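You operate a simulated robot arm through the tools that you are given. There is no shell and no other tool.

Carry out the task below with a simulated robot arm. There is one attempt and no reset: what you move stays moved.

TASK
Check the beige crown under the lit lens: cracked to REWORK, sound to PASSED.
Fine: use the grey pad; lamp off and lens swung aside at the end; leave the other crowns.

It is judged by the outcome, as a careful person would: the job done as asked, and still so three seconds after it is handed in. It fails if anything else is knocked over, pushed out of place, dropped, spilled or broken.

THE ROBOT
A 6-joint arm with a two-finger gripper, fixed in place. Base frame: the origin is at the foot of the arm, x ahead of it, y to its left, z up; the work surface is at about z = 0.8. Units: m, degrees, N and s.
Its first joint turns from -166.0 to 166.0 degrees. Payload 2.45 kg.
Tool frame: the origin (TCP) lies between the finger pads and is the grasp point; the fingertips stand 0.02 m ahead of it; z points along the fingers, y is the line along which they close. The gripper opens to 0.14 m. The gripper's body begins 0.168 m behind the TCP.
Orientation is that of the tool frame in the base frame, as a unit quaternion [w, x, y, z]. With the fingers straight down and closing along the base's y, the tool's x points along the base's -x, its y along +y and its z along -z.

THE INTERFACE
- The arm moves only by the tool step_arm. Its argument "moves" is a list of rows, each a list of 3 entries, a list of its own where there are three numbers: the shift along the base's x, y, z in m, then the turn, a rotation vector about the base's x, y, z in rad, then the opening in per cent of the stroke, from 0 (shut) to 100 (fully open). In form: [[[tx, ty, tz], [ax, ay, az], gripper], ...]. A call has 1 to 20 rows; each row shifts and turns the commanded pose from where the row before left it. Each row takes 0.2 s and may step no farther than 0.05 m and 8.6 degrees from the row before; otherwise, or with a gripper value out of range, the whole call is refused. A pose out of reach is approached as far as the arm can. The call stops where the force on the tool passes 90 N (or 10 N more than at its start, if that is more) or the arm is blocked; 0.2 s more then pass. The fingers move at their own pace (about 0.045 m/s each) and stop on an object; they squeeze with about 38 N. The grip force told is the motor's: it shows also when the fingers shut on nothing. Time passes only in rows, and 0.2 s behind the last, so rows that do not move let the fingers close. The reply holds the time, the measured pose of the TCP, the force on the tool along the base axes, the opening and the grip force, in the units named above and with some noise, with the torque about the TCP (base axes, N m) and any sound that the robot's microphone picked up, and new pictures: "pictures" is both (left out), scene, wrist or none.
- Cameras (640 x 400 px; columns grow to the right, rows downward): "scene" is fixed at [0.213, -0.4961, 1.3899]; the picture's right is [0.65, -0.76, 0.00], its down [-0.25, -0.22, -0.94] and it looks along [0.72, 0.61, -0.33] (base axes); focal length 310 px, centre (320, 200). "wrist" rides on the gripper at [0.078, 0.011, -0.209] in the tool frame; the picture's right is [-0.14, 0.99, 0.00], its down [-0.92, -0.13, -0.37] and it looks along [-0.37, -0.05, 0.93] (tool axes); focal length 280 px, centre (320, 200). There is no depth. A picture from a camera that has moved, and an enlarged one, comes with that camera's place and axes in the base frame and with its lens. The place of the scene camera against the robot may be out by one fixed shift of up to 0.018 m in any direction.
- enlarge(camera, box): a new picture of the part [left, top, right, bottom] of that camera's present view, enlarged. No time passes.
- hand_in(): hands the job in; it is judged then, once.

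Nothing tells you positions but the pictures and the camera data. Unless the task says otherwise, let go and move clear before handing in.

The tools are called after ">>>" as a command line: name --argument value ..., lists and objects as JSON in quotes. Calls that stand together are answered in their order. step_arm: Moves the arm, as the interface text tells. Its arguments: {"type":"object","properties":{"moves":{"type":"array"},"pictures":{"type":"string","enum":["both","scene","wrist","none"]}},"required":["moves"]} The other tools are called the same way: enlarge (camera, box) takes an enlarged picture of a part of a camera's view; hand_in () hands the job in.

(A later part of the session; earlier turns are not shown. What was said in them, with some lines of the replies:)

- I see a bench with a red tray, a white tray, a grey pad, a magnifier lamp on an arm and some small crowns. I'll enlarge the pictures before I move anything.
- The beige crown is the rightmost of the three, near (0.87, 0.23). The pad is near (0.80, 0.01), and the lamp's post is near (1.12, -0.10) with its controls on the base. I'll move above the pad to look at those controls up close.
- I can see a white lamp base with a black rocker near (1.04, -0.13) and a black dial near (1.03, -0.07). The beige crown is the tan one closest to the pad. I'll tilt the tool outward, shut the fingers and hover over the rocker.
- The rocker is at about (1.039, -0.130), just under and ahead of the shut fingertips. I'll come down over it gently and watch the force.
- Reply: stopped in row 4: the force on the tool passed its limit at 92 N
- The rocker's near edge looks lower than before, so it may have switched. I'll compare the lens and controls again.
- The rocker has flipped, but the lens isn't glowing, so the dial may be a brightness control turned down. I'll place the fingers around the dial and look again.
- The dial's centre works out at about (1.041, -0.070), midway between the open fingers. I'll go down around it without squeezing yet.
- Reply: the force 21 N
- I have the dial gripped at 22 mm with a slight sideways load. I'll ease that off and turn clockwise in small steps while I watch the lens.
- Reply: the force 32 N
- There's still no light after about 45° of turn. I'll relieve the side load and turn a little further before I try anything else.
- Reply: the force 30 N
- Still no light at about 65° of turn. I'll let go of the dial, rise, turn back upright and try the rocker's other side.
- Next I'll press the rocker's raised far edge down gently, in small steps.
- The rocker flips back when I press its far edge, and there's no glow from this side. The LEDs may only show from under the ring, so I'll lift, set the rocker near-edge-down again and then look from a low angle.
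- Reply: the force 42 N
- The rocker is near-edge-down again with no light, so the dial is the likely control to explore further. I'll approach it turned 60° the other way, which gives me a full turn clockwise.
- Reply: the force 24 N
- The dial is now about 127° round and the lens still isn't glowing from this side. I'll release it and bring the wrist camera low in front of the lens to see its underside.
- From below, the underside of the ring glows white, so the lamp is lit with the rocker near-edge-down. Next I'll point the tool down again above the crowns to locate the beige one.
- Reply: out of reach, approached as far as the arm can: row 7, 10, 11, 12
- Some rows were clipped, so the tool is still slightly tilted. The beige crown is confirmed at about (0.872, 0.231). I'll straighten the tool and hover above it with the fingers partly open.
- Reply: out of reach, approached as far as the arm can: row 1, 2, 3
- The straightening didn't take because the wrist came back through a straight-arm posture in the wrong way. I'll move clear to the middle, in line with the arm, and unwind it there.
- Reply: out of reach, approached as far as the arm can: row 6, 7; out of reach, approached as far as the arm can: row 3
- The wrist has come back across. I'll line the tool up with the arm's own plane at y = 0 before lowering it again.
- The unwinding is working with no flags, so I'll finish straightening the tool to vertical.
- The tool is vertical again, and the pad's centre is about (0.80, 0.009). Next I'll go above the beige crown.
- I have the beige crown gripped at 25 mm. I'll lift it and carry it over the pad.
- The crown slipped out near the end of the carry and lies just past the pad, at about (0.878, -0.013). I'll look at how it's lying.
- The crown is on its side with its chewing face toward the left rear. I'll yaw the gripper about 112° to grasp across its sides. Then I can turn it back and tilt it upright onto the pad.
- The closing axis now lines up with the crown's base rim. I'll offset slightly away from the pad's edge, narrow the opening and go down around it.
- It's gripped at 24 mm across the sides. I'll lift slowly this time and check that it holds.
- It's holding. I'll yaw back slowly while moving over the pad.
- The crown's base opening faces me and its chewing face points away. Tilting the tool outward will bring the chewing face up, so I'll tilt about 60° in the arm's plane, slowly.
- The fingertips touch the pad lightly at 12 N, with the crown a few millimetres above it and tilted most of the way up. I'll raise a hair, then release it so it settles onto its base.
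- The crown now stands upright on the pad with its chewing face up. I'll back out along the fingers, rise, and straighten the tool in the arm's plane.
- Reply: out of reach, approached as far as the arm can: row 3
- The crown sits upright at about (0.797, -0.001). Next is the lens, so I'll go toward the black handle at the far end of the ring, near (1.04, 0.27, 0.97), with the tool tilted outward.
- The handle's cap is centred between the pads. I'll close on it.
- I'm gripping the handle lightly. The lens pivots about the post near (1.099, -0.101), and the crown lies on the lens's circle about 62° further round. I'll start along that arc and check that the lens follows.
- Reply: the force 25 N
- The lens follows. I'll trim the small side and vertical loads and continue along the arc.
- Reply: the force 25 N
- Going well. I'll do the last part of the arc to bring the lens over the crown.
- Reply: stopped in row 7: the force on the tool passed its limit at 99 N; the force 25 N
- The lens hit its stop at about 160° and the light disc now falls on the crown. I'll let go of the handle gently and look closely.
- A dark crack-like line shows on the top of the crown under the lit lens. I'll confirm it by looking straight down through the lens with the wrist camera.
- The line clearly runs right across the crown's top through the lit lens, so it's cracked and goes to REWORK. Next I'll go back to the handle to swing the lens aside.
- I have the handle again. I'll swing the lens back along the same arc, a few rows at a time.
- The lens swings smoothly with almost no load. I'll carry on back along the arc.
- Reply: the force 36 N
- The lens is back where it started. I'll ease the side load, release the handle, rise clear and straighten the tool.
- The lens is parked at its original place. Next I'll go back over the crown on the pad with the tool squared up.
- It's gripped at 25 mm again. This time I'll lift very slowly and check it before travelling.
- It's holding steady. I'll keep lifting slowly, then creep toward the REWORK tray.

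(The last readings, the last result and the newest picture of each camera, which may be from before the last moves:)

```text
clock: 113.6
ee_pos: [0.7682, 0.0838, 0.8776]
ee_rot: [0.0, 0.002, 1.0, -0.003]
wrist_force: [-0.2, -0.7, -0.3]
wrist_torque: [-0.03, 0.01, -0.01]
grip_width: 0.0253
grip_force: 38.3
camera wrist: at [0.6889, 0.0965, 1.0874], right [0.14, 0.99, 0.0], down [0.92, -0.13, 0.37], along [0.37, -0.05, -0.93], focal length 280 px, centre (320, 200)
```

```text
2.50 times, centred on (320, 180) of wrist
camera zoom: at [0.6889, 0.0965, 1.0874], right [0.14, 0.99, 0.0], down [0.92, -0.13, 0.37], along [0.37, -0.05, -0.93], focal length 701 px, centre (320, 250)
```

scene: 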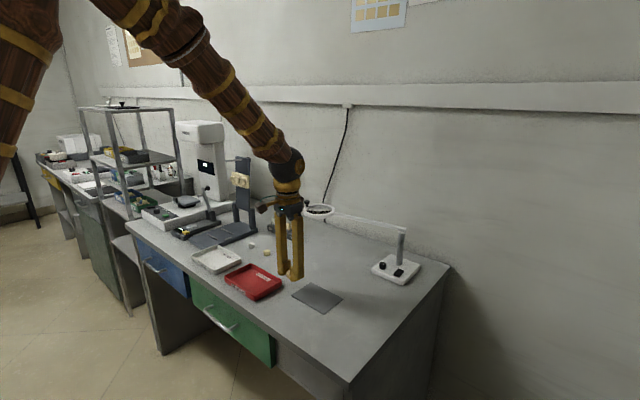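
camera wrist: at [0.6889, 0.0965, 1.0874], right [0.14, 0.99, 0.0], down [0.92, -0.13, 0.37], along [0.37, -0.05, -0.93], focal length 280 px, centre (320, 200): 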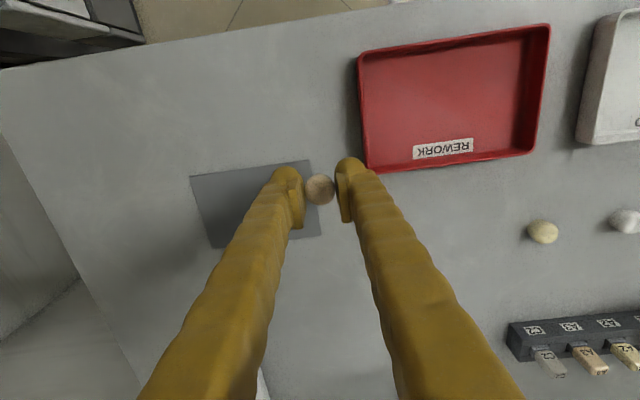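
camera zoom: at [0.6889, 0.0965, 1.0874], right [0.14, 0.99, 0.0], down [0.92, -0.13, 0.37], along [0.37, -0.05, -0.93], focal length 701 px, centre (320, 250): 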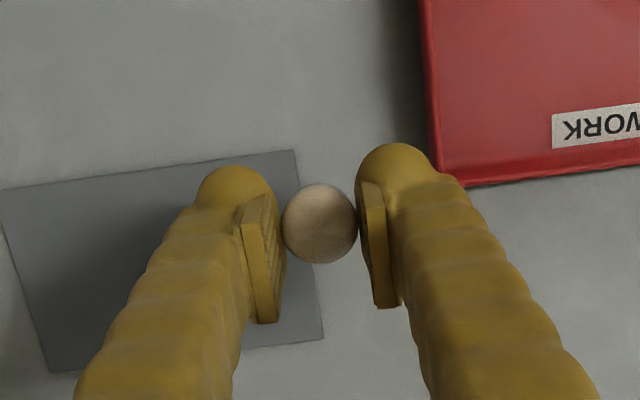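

>>> step_arm --moves '[[[-0.001, 0.003, 0], [0, 0, 0], 5], [[-0.0025, 0.006, 0], [0, 0, 0], 5], [[-0.004, 0.0098, 0], [0, 0, 0], 5], [[-0.004, 0.0098, 0], [0, 0, 0], 5], [[-0.004, 0.0098, 0], [0, 0, 0], 5], [[-0.004, 0.0098, 0], [0, 0, 0], 5], [[-0.004, 0.0098, 0], [0, 0, 0], 5], [[-0.004, 0.0098, 0], [0, 0, 0], 5], [[-0.004, 0.0098, 0], [0, 0, 0], 5], [[-0.004, 0.0098, 0], [0, 0, 0], 5], [[-0.004, 0.0098, 0], [0, 0, 0], 5], [[-0.004, 0.0098, 0], [0, 0, 0], 5], [[-0.004, 0.0098, 0], [0, 0, 0], 5], [[-0.002, 0.006, 0], [0, 0, 0], 5], [[-0.001, 0.003, 0], [0, 0, 0], 5], [[0, 0, 0], [0, 0, 0], 5]]'

>>> enlarge --camera "scene" --box '[210, 230, 310, 310]'

```text
clock: 117.0
ee_pos: [0.7163, 0.2096, 0.8789]
ee_rot: [0.0, 0.001, 1.0, -0.002]
wrist_force: [0.1, 0.5, 0.0]
wrist_torque: [0.0, -0.06, -0.01]
grip_width: 0.025
grip_force: 37.8
camera wrist: at [0.6383, 0.2224, 1.0872], right [0.14, 0.99, 0.0], down [0.92, -0.13, 0.37], along [0.37, -0.05, -0.93], focal length 280 px, centre (320, 200)
```

scene: 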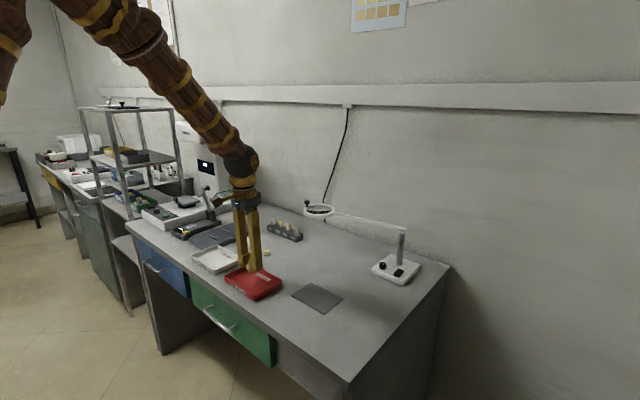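
wrist: 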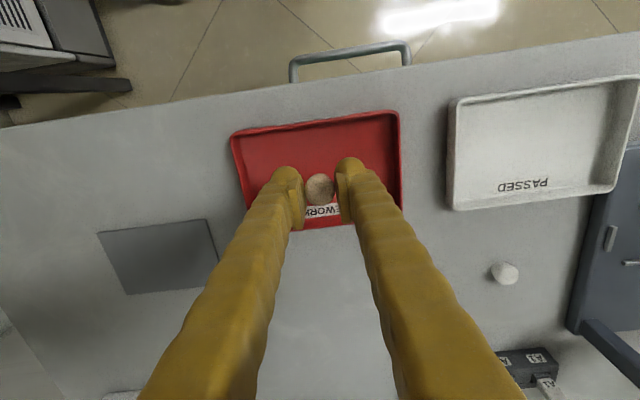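

```text
5.00 times, centred on (260, 270) of scene
camera zoom: at [0.213, -0.4961, 1.3899], right [0.65, -0.76, 0.0], down [-0.25, -0.22, -0.94], along [0.72, 0.61, -0.33], focal length 1551 px, centre (620, -150)
```

zoom: 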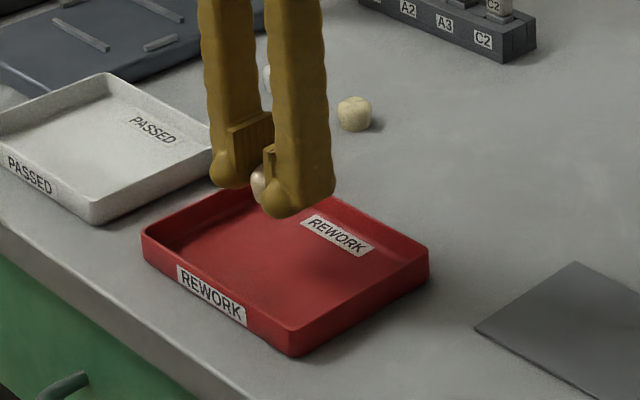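

The crown is centred over the REWORK tray. I'll lower it slowly to the tray floor.

>>> step_arm --moves '[[[0, 0, -0.004], [0, 0, 0], 5], [[0, 0, -0.007], [0, 0, 0], 5], [[0, 0, -0.008], [0, 0, 0], 5], [[0, 0, -0.008], [0, 0, 0], 5], [[0, 0, -0.008], [0, 0, 0], 5], [[0, 0, -0.007], [0, 0, 0], 5], [[0, 0, -0.005], [0, 0, 0], 5], [[0, 0, -0.002], [0, 0, 0], 5], [[0, 0, 0], [0, 0, 0], 5]]'

>>> enlarge --camera "wrist" --box '[230, 100, 410, 260]'

>>> enlarge --camera "scene" --box '[210, 230, 310, 310]'

```text
clock: 119.0
ee_pos: [0.7159, 0.2102, 0.829]
ee_rot: [0.0, 0.001, 1.0, -0.002]
wrist_force: [-0.4, -0.7, -0.1]
wrist_torque: [0.01, 0.0, -0.01]
grip_width: 0.0252
grip_force: 38.0
camera wrist: at [0.6383, 0.2222, 1.0382], right [0.14, 0.99, 0.0], down [0.92, -0.13, 0.37], along [0.37, -0.05, -0.93], focal length 280 px, centre (320, 200)
```

scene: 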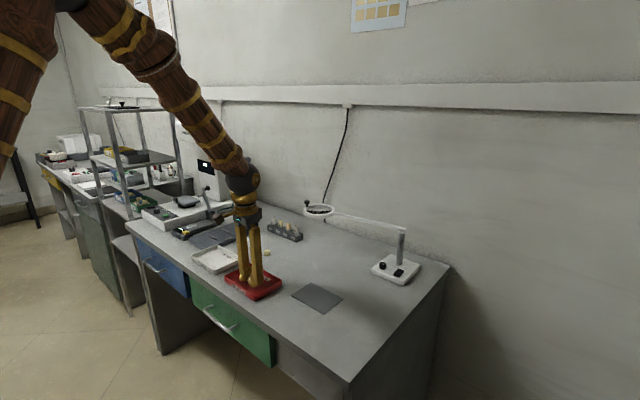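
wrist: 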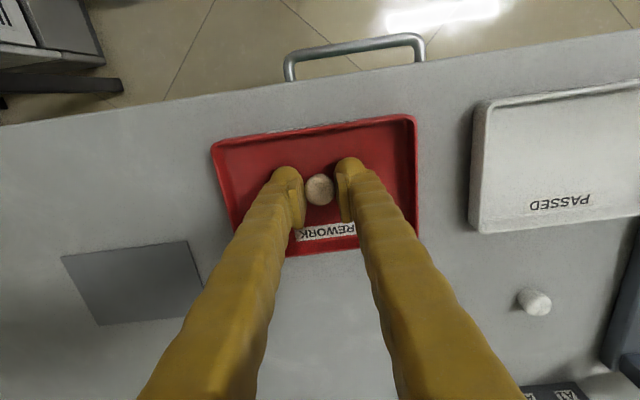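

```text
2.50 times, centred on (320, 180) of wrist
camera zoom: at [0.6383, 0.2222, 1.0382], right [0.14, 0.99, 0.0], down [0.92, -0.13, 0.37], along [0.37, -0.05, -0.93], focal length 701 px, centre (320, 250)
```

zoom: 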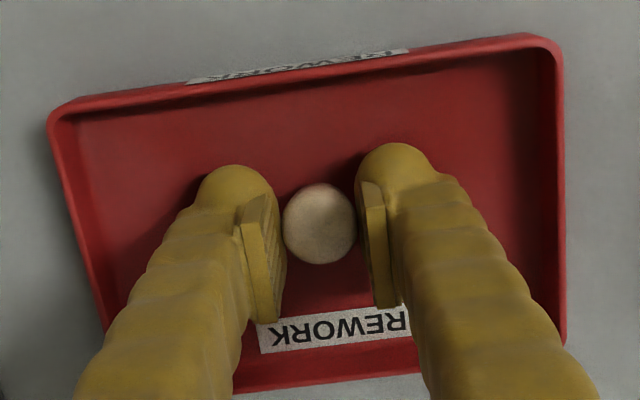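

```text
5.00 times, centred on (260, 270) of scene
camera zoom: at [0.213, -0.4961, 1.3899], right [0.65, -0.76, 0.0], down [-0.25, -0.22, -0.94], along [0.72, 0.61, -0.33], focal length 1551 px, centre (620, -150)
```

zoom: 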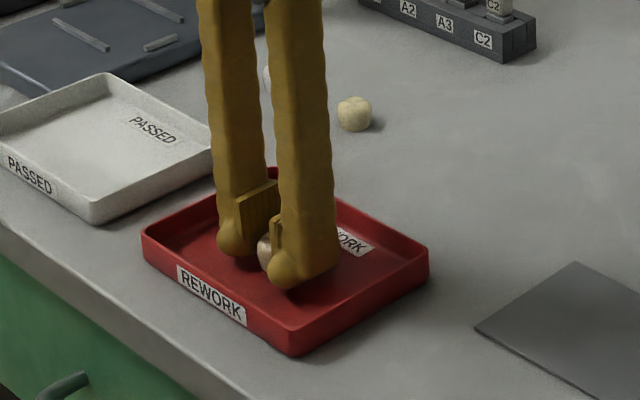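

>>> step_arm --moves '[[[0, 0, -0.001], [0, 0, 0], 5], [[0, 0, -0.001], [0, 0, 0], 5], [[0, 0, 0], [0, 0, 0], 5]]' --pictures "none"

```text
clock: 119.8
ee_pos: [0.7167, 0.2101, 0.8264]
ee_rot: [-0.002, 0.002, 1.0, -0.002]
wrist_force: [0.9, -0.9, 0.3]
wrist_torque: [-0.02, -0.01, -0.02]
grip_width: 0.0251
grip_force: 37.9
```

>>> step_arm --moves '[[[0, 0, -0.001], [0, 0, 0], 5], [[0, 0, 0], [0, 0, 0], 5]]' --pictures "none"

```text
clock: 120.4
ee_pos: [0.7168, 0.2101, 0.8245]
ee_rot: [0.001, 0.002, 1.0, -0.002]
wrist_force: [0.3, -0.4, 0.4]
wrist_torque: [0.03, -0.02, 0.02]
grip_width: 0.0251
grip_force: 37.9
```

The crown is within a millimetre or two of the tray floor. I'll open just enough to let go and then rise straight up.

>>> step_arm --moves '[[[0, 0, 0], [0, 0, 0], 24], [[0, 0, 0], [0, 0, 0], 32], [[0, 0, 0], [0, 0, 0], 36], [[0, 0, 0.01], [0, 0, 0], 36], [[0, 0, 0.03], [0, 0, 0], 36], [[0, 0, 0.04], [0, 0, 0], 36], [[0, 0, 0.04], [0, 0, 0], 36], [[0, 0, 0], [0, 0, 0], 36]]'

>>> enlarge --camera "wrist" --box '[230, 80, 410, 240]'

>>> enlarge --camera "scene" --box '[190, 220, 350, 320]'

```text
clock: 122.2
ee_pos: [0.7165, 0.2083, 0.9469]
ee_rot: [-0.001, 0.002, 1.0, -0.002]
wrist_force: [0.1, -1.0, -0.4]
wrist_torque: [0.03, 0.0, 0.0]
grip_width: 0.0504
grip_force: 0.0
camera wrist: at [0.6381, 0.2213, 1.1561], right [0.14, 0.99, 0.0], down [0.92, -0.13, 0.37], along [0.37, -0.05, -0.93], focal length 280 px, centre (320, 200)
```

scene: 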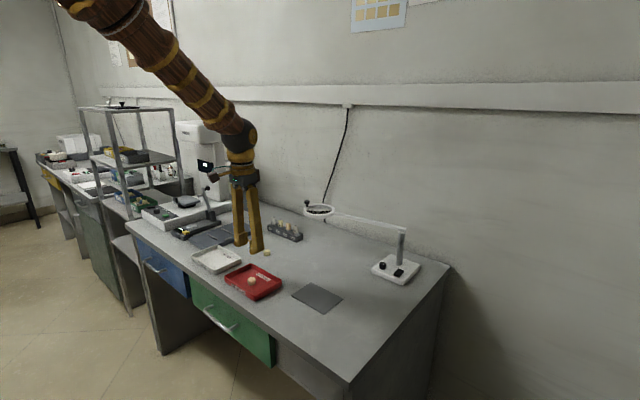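
wrist: 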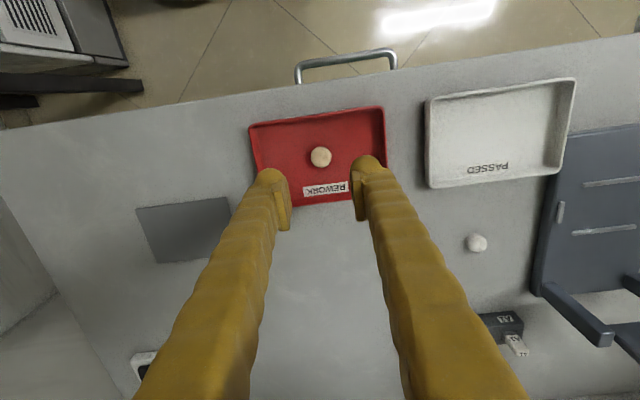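

```text
2.50 times, centred on (320, 160) of wrist
camera zoom: at [0.6381, 0.2213, 1.1561], right [0.14, 0.99, 0.0], down [0.92, -0.13, 0.37], along [0.37, -0.05, -0.93], focal length 701 px, centre (320, 300)
```

zoom: 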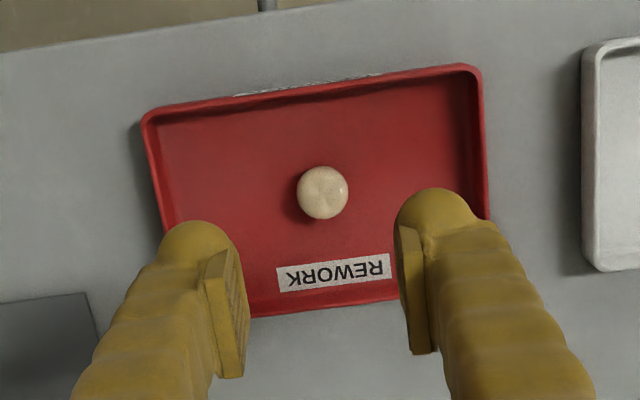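

```text
4.00 times, centred on (270, 270) of scene
camera zoom: at [0.213, -0.4961, 1.3899], right [0.65, -0.76, 0.0], down [-0.25, -0.22, -0.94], along [0.72, 0.61, -0.33], focal length 1241 px, centre (520, -80)
```

zoom: 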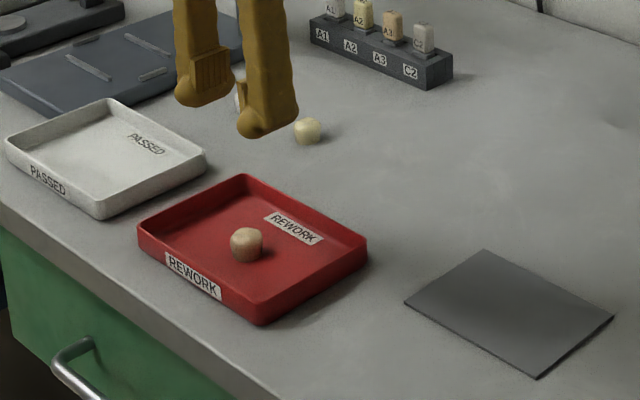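

The beige crown stands in the REWORK tray. Now I'll switch the lamp off, going to the rocker with shut fingers and the same outward tilt as before.

>>> step_arm --moves '[[[0.0167, -0.0423, 0.0129], [0, 0, 0], 0], [[0.0167, -0.0423, 0.0129], [0, 0, 0], 0], [[0.0167, -0.0423, 0.0129], [0, 0, 0], 0], [[0.0167, -0.0423, 0.0129], [0, 0, 0], 0], [[0.0167, -0.0423, 0.0129], [0, 0, 0], 0], [[0.0167, -0.0423, 0.0129], [0, 0, 0], 0], [[0.0167, -0.0423, 0.0129], [0, 0, 0], 0], [[0.0167, -0.0423, 0.0129], [0, 0, 0], 0], [[0.0335, 0, -0.02], [0, -0.0873, 0], 0], [[0.0335, 0, -0.02], [0, -0.0873, 0], 0], [[0.0335, 0, -0.02], [0, -0.0873, 0], 0], [[0.0335, 0, -0.02], [0, -0.0873, 0], 0], [[0.0335, 0, -0.02], [0, -0.0873, 0], 0], [[0.0335, 0, -0.02], [0, -0.0873, 0], 0], [[0, 0, 0], [0, 0, 0], 0]]'

>>> enlarge --camera "wrist" --box '[240, 60, 410, 210]'

```text
clock: 125.4
ee_pos: [1.0509, -0.1301, 0.9282]
ee_rot: [0.26, 0.002, 0.966, -0.002]
wrist_force: [0.3, 0.5, 0.0]
wrist_torque: [0.02, -0.05, 0.01]
grip_width: 0.0
grip_force: 29.5
camera wrist: at [0.8783, -0.1165, 1.071], right [0.12, 0.99, 0.07], down [0.61, -0.13, 0.78], along [0.78, -0.06, -0.62], focal length 280 px, centre (320, 200)
```

scene: 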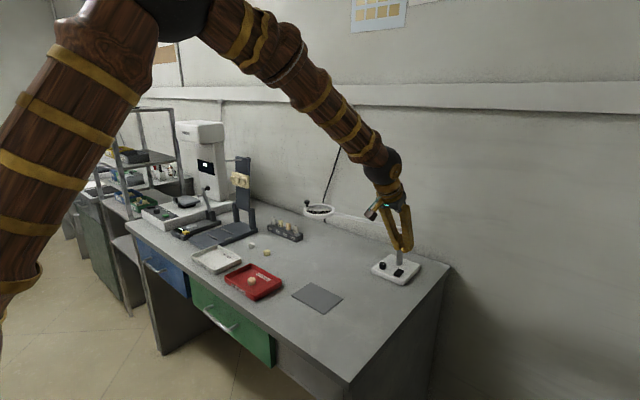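
wrist: 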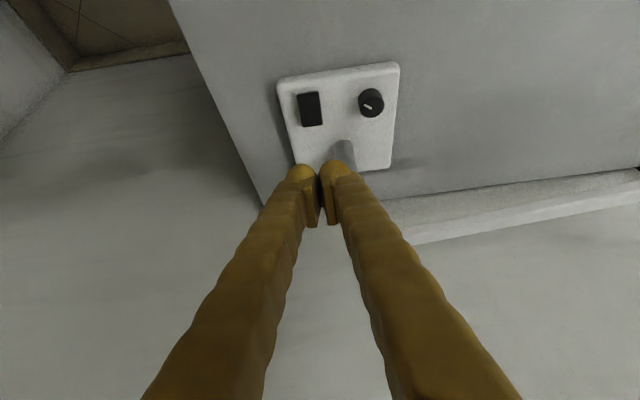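

```text
2.67 times, centred on (325, 135) of wrist
camera zoom: at [0.8783, -0.1165, 1.071], right [0.12, 0.99, 0.07], down [0.61, -0.13, 0.78], along [0.78, -0.06, -0.62], focal length 748 px, centre (307, 373)
```

zoom: 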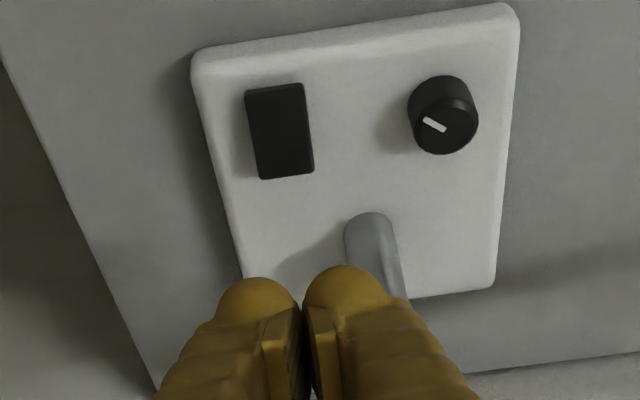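

>>> step_arm --moves '[[[0.0015, -0.0005, -0.025], [0, 0, 0], 0], [[0, 0, -0.025], [0, 0, 0], 0], [[0, 0, -0.015], [0, 0, 0], 0], [[0, 0, -0.004], [0, 0, 0], 0], [[0, 0, -0.003], [0, 0, 0], 0], [[0, 0, -0.0015], [0, 0, 0], 0], [[0, 0, -0.0015], [0, 0, 0], 0], [[0, 0, 0], [0, 0, 0], 0]]' --pictures "none"

>>> enlarge --camera "wrist" --box '[240, 80, 410, 230]'

```text
clock: 127.2
ee_pos: [1.0532, -0.1292, 0.853]
ee_rot: [0.259, 0.002, 0.966, -0.002]
wrist_force: [0.4, -0.4, 3.5]
wrist_torque: [-0.03, 0.03, 0.01]
grip_width: 0.006
grip_force: 28.9
```

```text
2.67 times, centred on (325, 155) of wrist
camera zoom: at [0.8803, -0.1168, 0.9962], right [0.12, 0.99, 0.07], down [0.61, -0.13, 0.78], along [0.78, -0.05, -0.62], focal length 748 px, centre (307, 320)
```

zoom: 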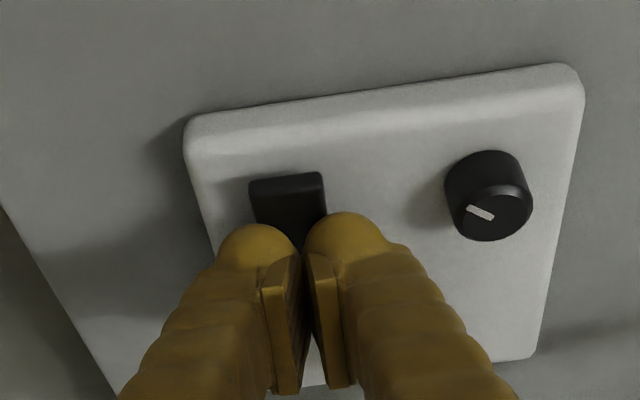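

>>> step_arm --moves '[[[0, 0, -0.001], [0, 0, 0], 0], [[0, 0, 0], [0, 0, 0], 0]]' --pictures "none"

>>> step_arm --moves '[[[0, 0, 0.02], [0, 0, 0], 0], [[-0.02, 0, 0.03], [0, 0, 0], 0], [[0, 0, 0], [0, 0, 0], 0]]'

>>> enlarge --camera "wrist" --box '[240, 80, 410, 230]'

>>> enlarge --camera "scene" --box '[360, 220, 430, 290]'

```text
clock: 127.8
ee_pos: [1.0528, -0.1305, 0.8541]
ee_rot: [0.26, 0.002, 0.966, -0.002]
wrist_force: [-0.1, 0.5, 13.3]
wrist_torque: [0.03, 0.08, 0.02]
grip_width: 0.0057
grip_force: 29.2
```

```text
clock: 128.6
ee_pos: [1.0316, -0.1292, 0.903]
ee_rot: [0.26, 0.001, 0.966, 0.0]
wrist_force: [-0.2, 0.3, -1.0]
wrist_torque: [-0.01, 0.02, 0.02]
grip_width: 0.0
grip_force: 29.4
camera wrist: at [0.8606, -0.1167, 1.0453], right [0.12, 0.99, 0.07], down [0.61, -0.13, 0.78], along [0.78, -0.05, -0.62], focal length 280 px, centre (320, 200)
```

scene: 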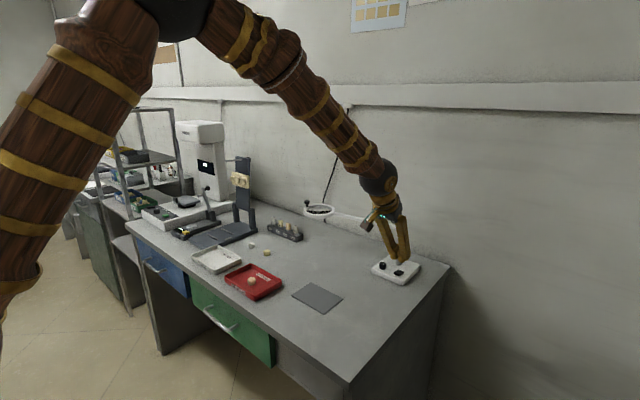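
wrist: 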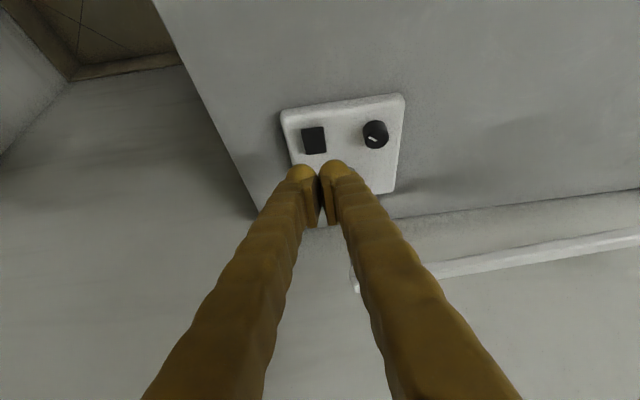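

```text
2.67 times, centred on (325, 155) of wrist
camera zoom: at [0.8606, -0.1167, 1.0453], right [0.12, 0.99, 0.07], down [0.61, -0.13, 0.78], along [0.78, -0.05, -0.62], focal length 748 px, centre (307, 320)
```

zoom: 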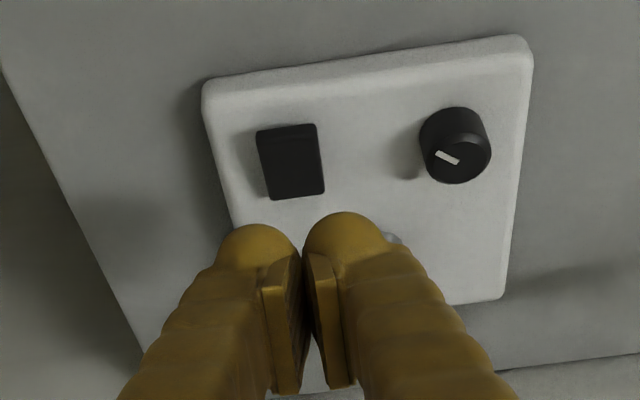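

```text
5.71 times, centred on (395, 255) of scene
camera zoom: at [0.213, -0.4961, 1.3899], right [0.65, -0.76, 0.0], down [-0.25, -0.22, -0.94], along [0.72, 0.61, -0.33], focal length 1772 px, centre (-109, -114)
```

zoom: 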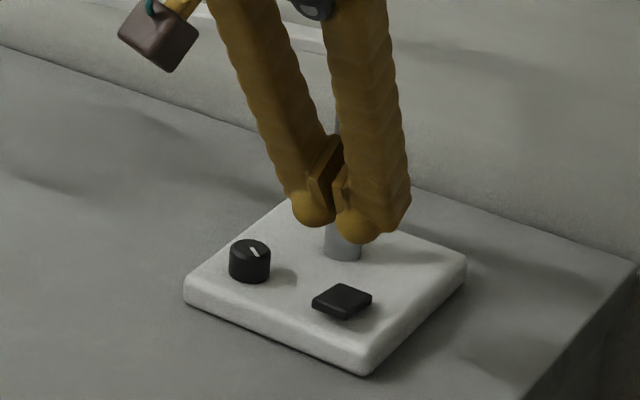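

The rocker is back as I found it. The dial is still about 130° off where it was, so I'll put that back too, approaching with the gripper yawed clockwise.

>>> step_arm --moves '[[[0.005, 0.0296, 0.002], [0, 0, 0], 10], [[0.005, 0.0296, 0.002], [0, 0, 0], 24], [[0, 0, 0], [0, 0, -0.1261], 24], [[0, 0, 0], [0, 0, -0.1261], 24], [[0, 0, 0], [0, 0, -0.1261], 24], [[0, 0, 0], [0, 0, -0.1261], 24], [[0, 0, 0], [0, 0, -0.1261], 24], [[0, 0, 0], [0, 0, -0.1261], 24], [[0, 0, 0], [0, 0, -0.1261], 24], [[0, 0, 0], [0, 0, -0.1261], 24], [[0, 0, 0], [0, 0, -0.1261], 24], [[0, 0, 0], [0, 0, 0], 24]]'

>>> enlarge --camera "wrist" --box '[240, 80, 410, 230]'

```text
clock: 131.2
ee_pos: [1.0422, -0.0694, 0.9077]
ee_rot: [0.218, 0.521, 0.813, -0.141]
wrist_force: [-0.8, -0.6, 0.4]
wrist_torque: [-0.01, 0.0, 0.01]
grip_width: 0.0334
grip_force: 0.1
camera wrist: at [0.9806, 0.0917, 1.0493], right [0.95, 0.31, 0.07], down [0.14, -0.61, 0.78], along [0.28, -0.73, -0.62], focal length 280 px, centre (320, 200)
```

scene: 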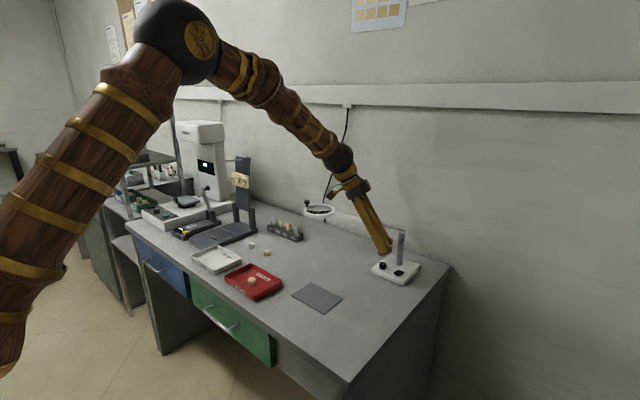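
wrist: 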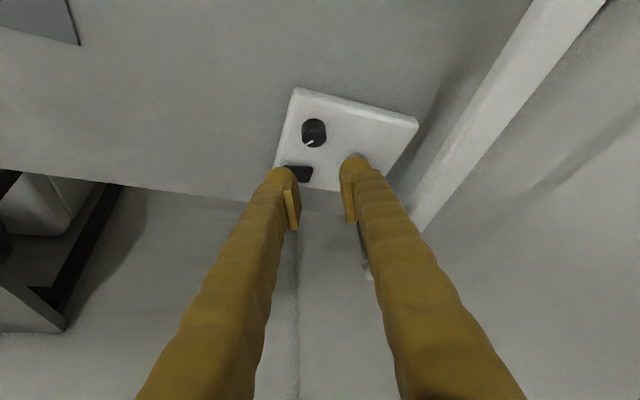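

```text
2.67 times, centred on (325, 155) of wrist
camera zoom: at [0.9806, 0.0917, 1.0493], right [0.95, 0.31, 0.07], down [0.14, -0.61, 0.78], along [0.28, -0.73, -0.62], focal length 748 px, centre (307, 320)
```

zoom: 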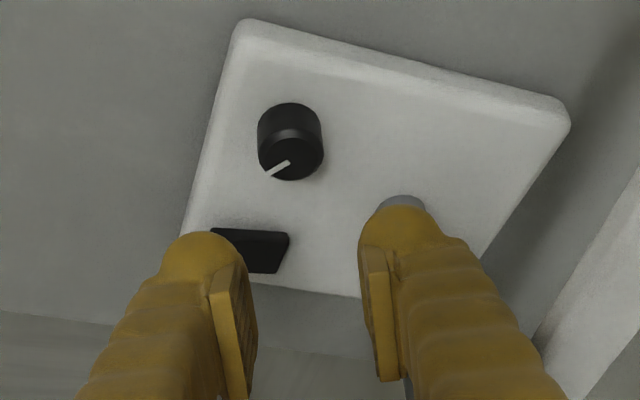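

>>> step_arm --moves '[[[0, -0.0005, -0.02], [0, 0, 0], 24], [[0, 0, -0.02], [0, 0, 0], 24], [[0, 0, -0.012], [0, 0, 0], 24], [[0, 0, -0.005], [0, 0, 0], 24], [[0, 0, 0], [0, 0, 0], 20], [[0, 0, 0], [0, 0, 0], 16], [[0, 0, 0], [0, 0, 0], 12], [[0, 0, 0], [0, 0, 0], 10]]' --pictures "none"

>>> enlarge --camera "wrist" --box '[240, 80, 410, 230]'

```text
clock: 133.0
ee_pos: [1.0433, -0.0705, 0.8488]
ee_rot: [0.217, 0.521, 0.814, -0.141]
wrist_force: [-12.5, -3.1, -1.1]
wrist_torque: [0.0, 0.18, 0.02]
grip_width: 0.022
grip_force: 36.8
```

```text
2.67 times, centred on (325, 155) of wrist
camera zoom: at [0.9802, 0.091, 0.9919], right [0.95, 0.31, 0.07], down [0.14, -0.61, 0.78], along [0.28, -0.73, -0.62], focal length 748 px, centre (307, 320)
```

zoom: 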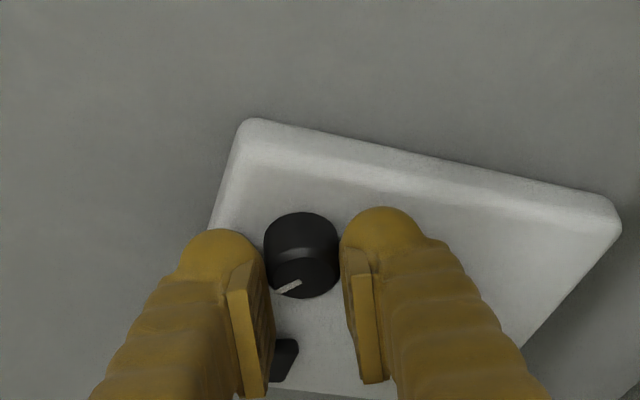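

>>> step_arm --moves '[[[-0.0005, 0, 0], [0, 0, 0.12], 10], [[0, 0, 0], [0, 0, 0.12], 10], [[0, 0, 0], [0, 0, 0.12], 10], [[0, 0, 0], [0, 0, 0.12], 10], [[0, 0, 0], [0, 0, 0.12], 10], [[0, 0, 0], [0, 0, 0.12], 10], [[0, 0, 0], [0, 0, 0], 10]]' --pictures "none"

>>> enlarge --camera "wrist" --box '[240, 80, 410, 230]'

```text
clock: 134.6
ee_pos: [1.0427, -0.0713, 0.8504]
ee_rot: [0.253, 0.199, 0.945, -0.054]
wrist_force: [16.1, -0.7, -14.8]
wrist_torque: [-0.12, -0.49, -0.04]
grip_width: 0.0222
grip_force: 45.5
```

```text
2.67 times, centred on (325, 155) of wrist
camera zoom: at [0.8891, 0.0098, 0.9921], right [0.51, 0.86, 0.07], down [0.51, -0.36, 0.78], along [0.69, -0.36, -0.62], focal length 748 px, centre (307, 320)
```

zoom: 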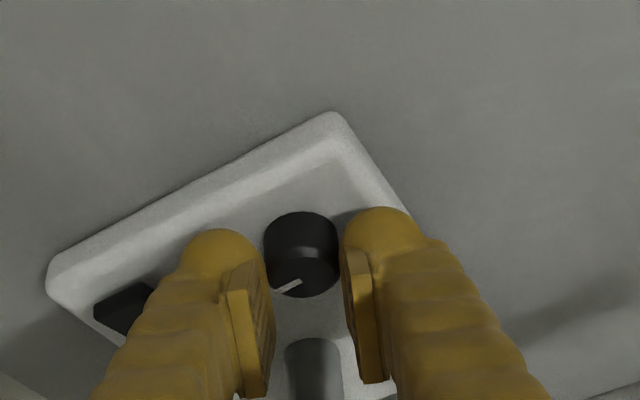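

>>> step_arm --moves '[[[0.0005, 0, 0], [0, 0, 0.12], 10], [[0, 0, 0], [0, 0, 0.12], 10], [[0, 0, 0], [0, 0, 0.12], 10], [[0, 0, 0], [0, 0, 0.12], 10], [[0, 0, 0], [0, 0, 0.12], 10], [[0, 0, 0], [0, 0, 0.12], 10], [[0, 0, 0], [0, 0, 0], 10]]' --pictures "none"

>>> enlarge --camera "wrist" --box '[240, 80, 410, 230]'

```text
clock: 136.2
ee_pos: [1.0422, -0.0704, 0.8504]
ee_rot: [0.256, -0.146, 0.955, 0.039]
wrist_force: [0.2, 12.1, 5.8]
wrist_torque: [0.35, -0.28, -0.02]
grip_width: 0.022
grip_force: 44.6
```

```text
2.67 times, centred on (325, 155) of wrist
camera zoom: at [0.8747, -0.1106, 0.9926], right [-0.18, 0.98, 0.07], down [0.62, 0.06, 0.78], along [0.76, 0.18, -0.62], focal length 748 px, centre (307, 320)
```

zoom: 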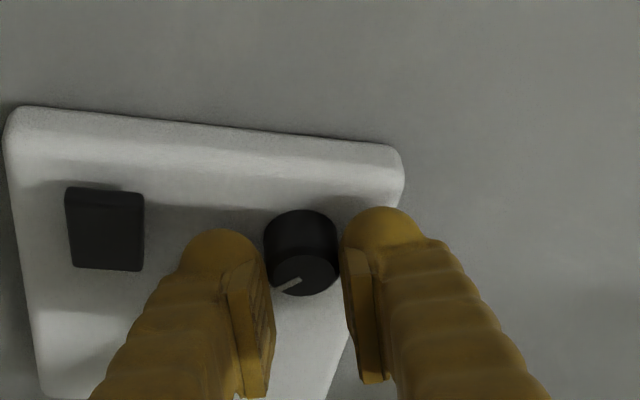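

>>> step_arm --moves '[[[0, 0.0005, 0], [0, 0, 0.12], 10], [[0, 0, 0], [0, 0, 0.12], 10], [[0, 0, 0], [0, 0, 0.12], 10], [[0, 0, 0], [0, 0, 0.12], 10], [[0, 0, 0], [0, 0, 0.12], 10], [[0, 0, 0], [0, 0, 0.12], 10], [[0, 0, 0], [0, 0, 0.07], 10], [[0, 0, 0], [0, 0, 0], 10]]' --pictures "none"

>>> enlarge --camera "wrist" --box '[240, 80, 410, 230]'

```text
clock: 138.0
ee_pos: [1.0427, -0.0701, 0.8507]
ee_rot: [0.221, -0.503, 0.825, 0.134]
wrist_force: [-12.9, 6.4, 8.1]
wrist_torque: [0.42, 0.04, -0.05]
grip_width: 0.0219
grip_force: 45.1
```

```text
2.67 times, centred on (325, 155) of wrist
camera zoom: at [0.9533, -0.2173, 0.9926], right [-0.83, 0.56, 0.07], down [0.39, 0.49, 0.78], along [0.4, 0.67, -0.62], focal length 748 px, centre (307, 320)
```

zoom: 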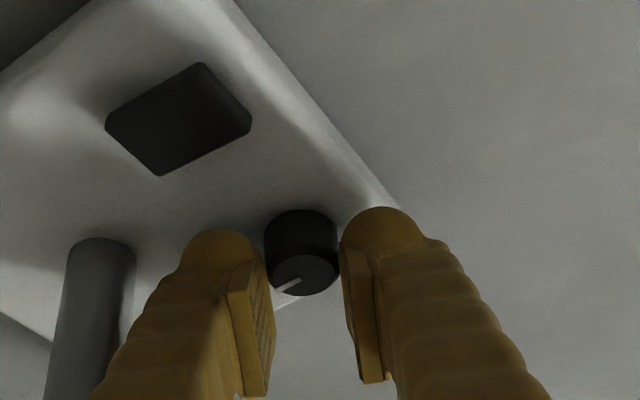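

I'll release the dial, rise, square the tool up and check it.

>>> step_arm --moves '[[[0, 0, 0], [0, 0, 0], 23], [[0, 0, 0], [0, 0, 0], 24], [[0, 0, 0.02], [0, 0, 0], 24], [[0, 0, 0.04], [0, 0, 0], 24], [[0, 0, 0], [0, 0, -0.1217], 24], [[0, 0, 0], [0, 0, -0.1217], 24], [[0, 0, 0], [0, 0, -0.1217], 24], [[0, 0, 0], [0, 0, -0.1217], 24], [[0, 0, 0], [0, 0, -0.1217], 24], [[0, 0, 0], [0, 0, -0.1217], 24], [[-0.005, 0, 0], [0, 0, -0.1217], 24], [[-0.005, 0, 0], [0, 0, -0.1217], 24], [[-0.005, 0, 0], [0, 0, -0.1217], 24], [[0, 0, 0], [0, 0, 0], 24]]'

>>> enlarge --camera "wrist" --box '[240, 60, 410, 210]'

>>> enlarge --camera "scene" --box '[360, 220, 430, 290]'

```text
clock: 141.0
ee_pos: [1.0267, -0.0703, 0.9098]
ee_rot: [0.259, 0.001, 0.966, -0.001]
wrist_force: [-0.4, 0.1, 0.6]
wrist_torque: [0.02, 0.01, -0.03]
grip_width: 0.0336
grip_force: 0.1
camera wrist: at [0.8551, -0.0579, 1.0523], right [0.12, 0.99, 0.07], down [0.61, -0.13, 0.78], along [0.78, -0.05, -0.62], focal length 280 px, centre (320, 200)
```

scene: 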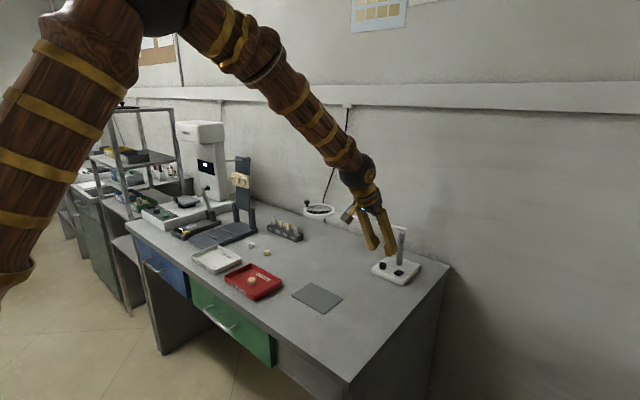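
wrist: 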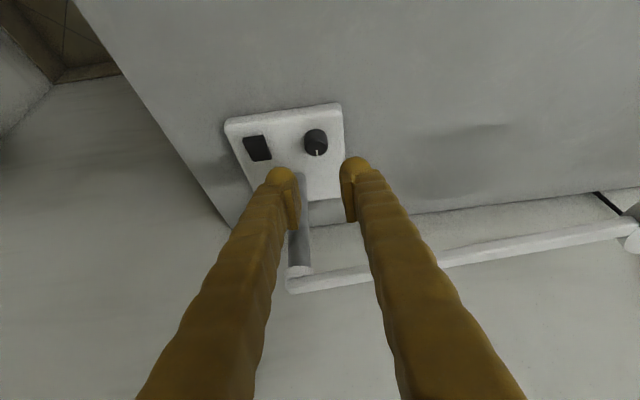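

```text
2.67 times, centred on (325, 135) of wrist
camera zoom: at [0.8551, -0.0579, 1.0523], right [0.12, 0.99, 0.07], down [0.61, -0.13, 0.78], along [0.78, -0.05, -0.62], focal length 748 px, centre (307, 373)
```

zoom: 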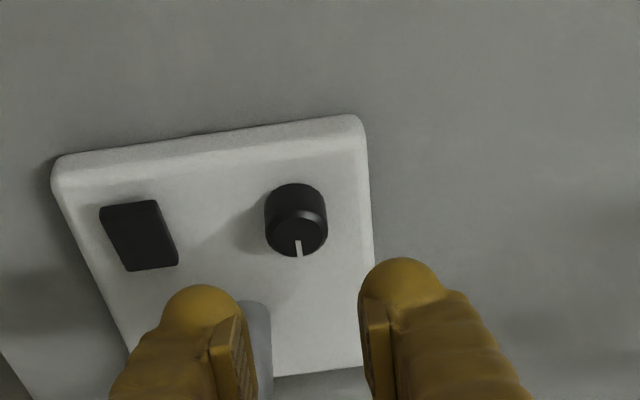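

```text
5.71 times, centred on (395, 255) of scene
camera zoom: at [0.213, -0.4961, 1.3899], right [0.65, -0.76, 0.0], down [-0.25, -0.22, -0.94], along [0.72, 0.61, -0.33], focal length 1772 px, centre (-109, -114)
```

zoom: 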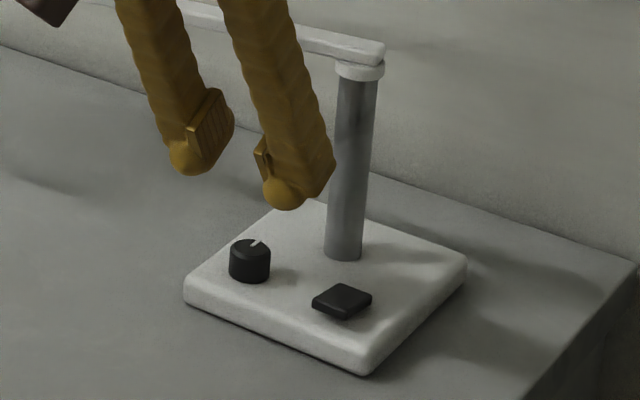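

The dial and rocker now look exactly as they did at the start. I'll check the underside of the ring from a low angle, tilting in the arm's plane, to confirm the lamp is off.

>>> step_arm --moves '[[[-0.0378, 0.0117, 0.015], [0, 0, 0], 24], [[-0.0378, 0.0117, 0.015], [0, 0, 0], 24], [[-0.0378, 0.0117, 0.015], [0, 0, 0], 24], [[-0.0378, 0.0117, 0.015], [0, 0, 0], 24], [[-0.0378, 0.0117, 0.015], [0, 0, 0], 24], [[-0.0378, 0.0118, 0.015], [0, 0, 0], 24], [[0, 0, -0.01], [0, -0.0873, 0], 24], [[0, 0, -0.02], [0, -0.0873, 0], 24], [[0, 0, -0.02], [0, -0.0873, 0], 24], [[0, 0, -0.02], [0, -0.0873, 0], 24], [[0, 0, -0.02], [0, -0.0873, 0], 24], [[0, 0, -0.02], [0, -0.0873, 0], 24], [[0, 0, -0.02], [0, 0, 0], 24], [[0, 0, -0.02], [0, 0, 0], 24], [[0, 0, 0], [0, 0, 0], 24]]'

>>> enlarge --camera "wrist" --box '[400, 200, 560, 320]'

```text
clock: 144.2
ee_pos: [0.801, 0.0005, 0.8484]
ee_rot: [0.5, 0.001, 0.866, -0.001]
wrist_force: [0.7, 0.2, 0.7]
wrist_torque: [-0.03, 0.01, 0.0]
grip_width: 0.0335
grip_force: 0.0
camera wrist: at [0.5806, 0.0133, 0.8868], right [0.07, 0.99, 0.12], down [0.14, -0.13, 0.98], along [0.99, -0.05, -0.15], focal length 280 px, centre (320, 200)
```

scene: 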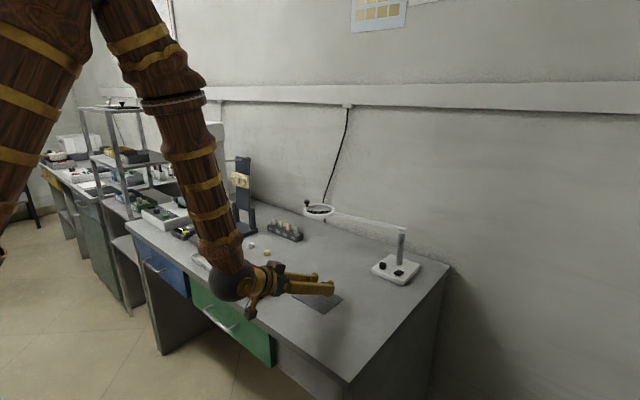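
wrist: 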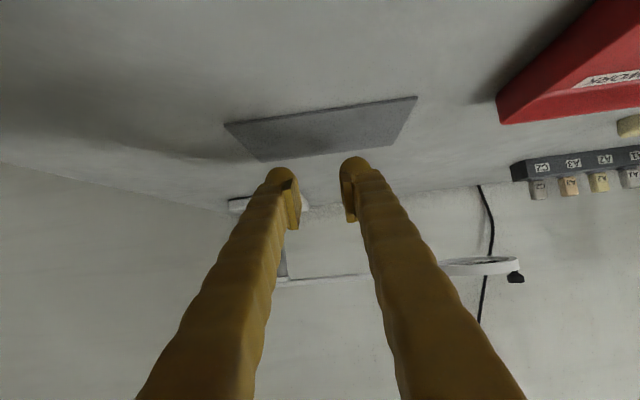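

```text
3.33 times, centred on (480, 260) of wrist
camera zoom: at [0.5806, 0.0133, 0.8868], right [0.07, 0.99, 0.12], down [0.14, -0.13, 0.98], along [0.99, -0.05, -0.15], focal length 935 px, centre (-213, 0)
```

zoom: 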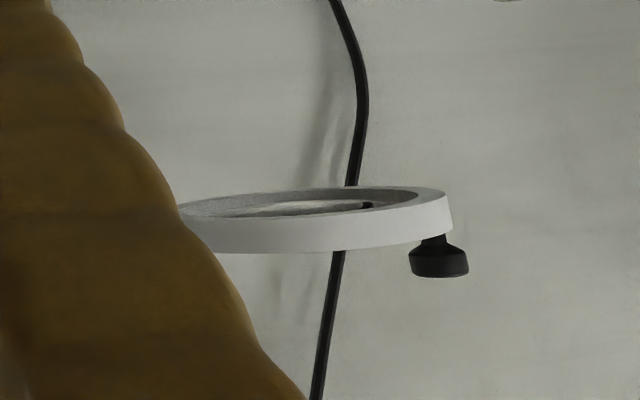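

The underside of the ring is dark now, so the lamp is off. I'll rise, straighten the tool in the arm's plane and take a last look over the bench.

>>> step_arm --moves '[[[0, 0, 0.02], [0, 0, 0], 24], [[0, 0, 0.04], [0, 0, 0], 24], [[0, 0, 0.04], [0, 0, 0], 24], [[0, 0, 0.04], [0, 0, 0], 24], [[0, 0, 0.01], [0, 0.105, 0], 40], [[0, 0, 0.01], [0, 0.105, 0], 60], [[0, 0, 0.01], [0, 0.105, 0], 60], [[0, 0, 0.01], [0, 0.105, 0], 60], [[0, 0, 0.01], [0, 0.105, 0], 60], [[0, 0, 0.01], [0, 0.105, 0], 60], [[0, 0, 0.01], [0, 0.105, 0], 60], [[0, 0, 0.01], [0, 0.105, 0], 60], [[-0.01, 0, 0.02], [0, 0.105, 0], 60], [[-0.01, 0, 0.02], [0, 0.102, 0], 60], [[-0.03, 0, 0.03], [0, 0, 0], 60], [[-0.03, 0, 0.03], [0, 0, 0], 60], [[0, 0, 0], [0, 0, 0], 60]]'

>>> enlarge --camera "scene" --box '[180, 180, 340, 310]'

>>> enlarge --camera "scene" --box '[280, 180, 440, 310]'

```text
clock: 147.8
ee_pos: [0.7187, -0.0002, 1.1696]
ee_rot: [0.0, 0.0, 1.0, -0.001]
wrist_force: [-0.5, 0.3, 1.2]
wrist_torque: [-0.01, -0.03, -0.04]
grip_width: 0.0842
grip_force: 0.1
camera wrist: at [0.6417, 0.0125, 1.3797], right [0.14, 0.99, 0.0], down [0.92, -0.13, 0.37], along [0.36, -0.05, -0.93], focal length 280 px, centre (320, 200)
```

scene: 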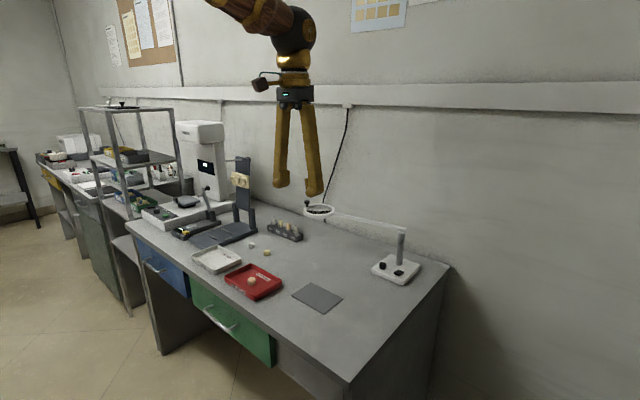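
wrist: 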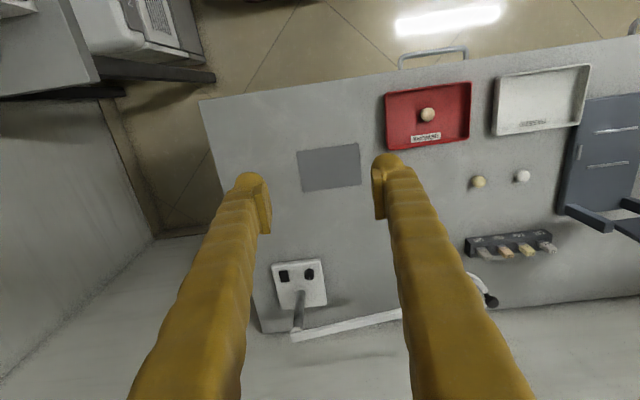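

```text
3.08 times, centred on (260, 245) of scene
camera zoom: at [0.213, -0.4961, 1.3899], right [0.65, -0.76, 0.0], down [-0.25, -0.22, -0.94], along [0.72, 0.61, -0.33], focal length 954 px, centre (505, 62)
```

zoom: 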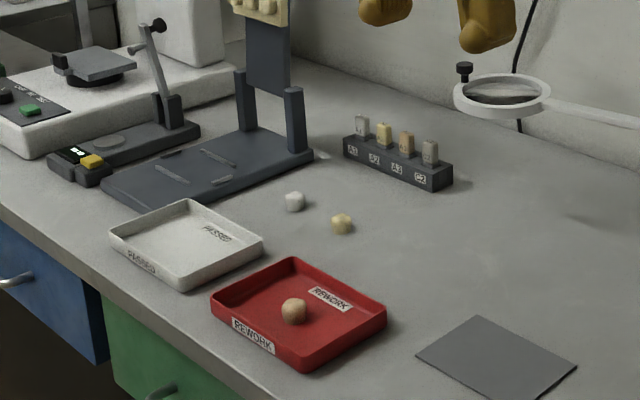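

```text
3.08 times, centred on (360, 245) of scene
camera zoom: at [0.213, -0.4961, 1.3899], right [0.65, -0.76, 0.0], down [-0.25, -0.22, -0.94], along [0.72, 0.61, -0.33], focal length 954 px, centre (197, 62)
```

zoom: 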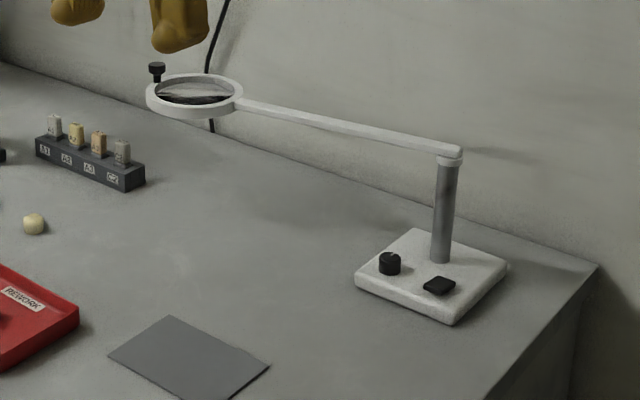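

The cracked beige crown is in the REWORK tray. The lens is back at its starting place, the lamp is off, and the other crowns, pad and trays are where they were. The arm is clear, so I'm handing in.

>>> hand_in

```text
The job is handed in.
```

I checked the beige crown on the grey pad under the lit lens. A dark crack runs across its chewing face, so I put it in the red REWORK tray.

- **Dropped once:** the crown slipped out of the gripper on the way to the pad and fell a few centimetres onto the bench. I stood it upright on the pad before inspecting it. I took no close-up before the fall, so I can't rule out that it added to the damage.
- **Lamp:** it is off, and I confirmed from below that the ring is dark. I turned the dial while looking for the light, then set it back to where it was.
- **Lens:** it is swung aside, back at its starting position.
- **Everything else:** the white and yellowish crowns, the pad and both trays look undisturbed.
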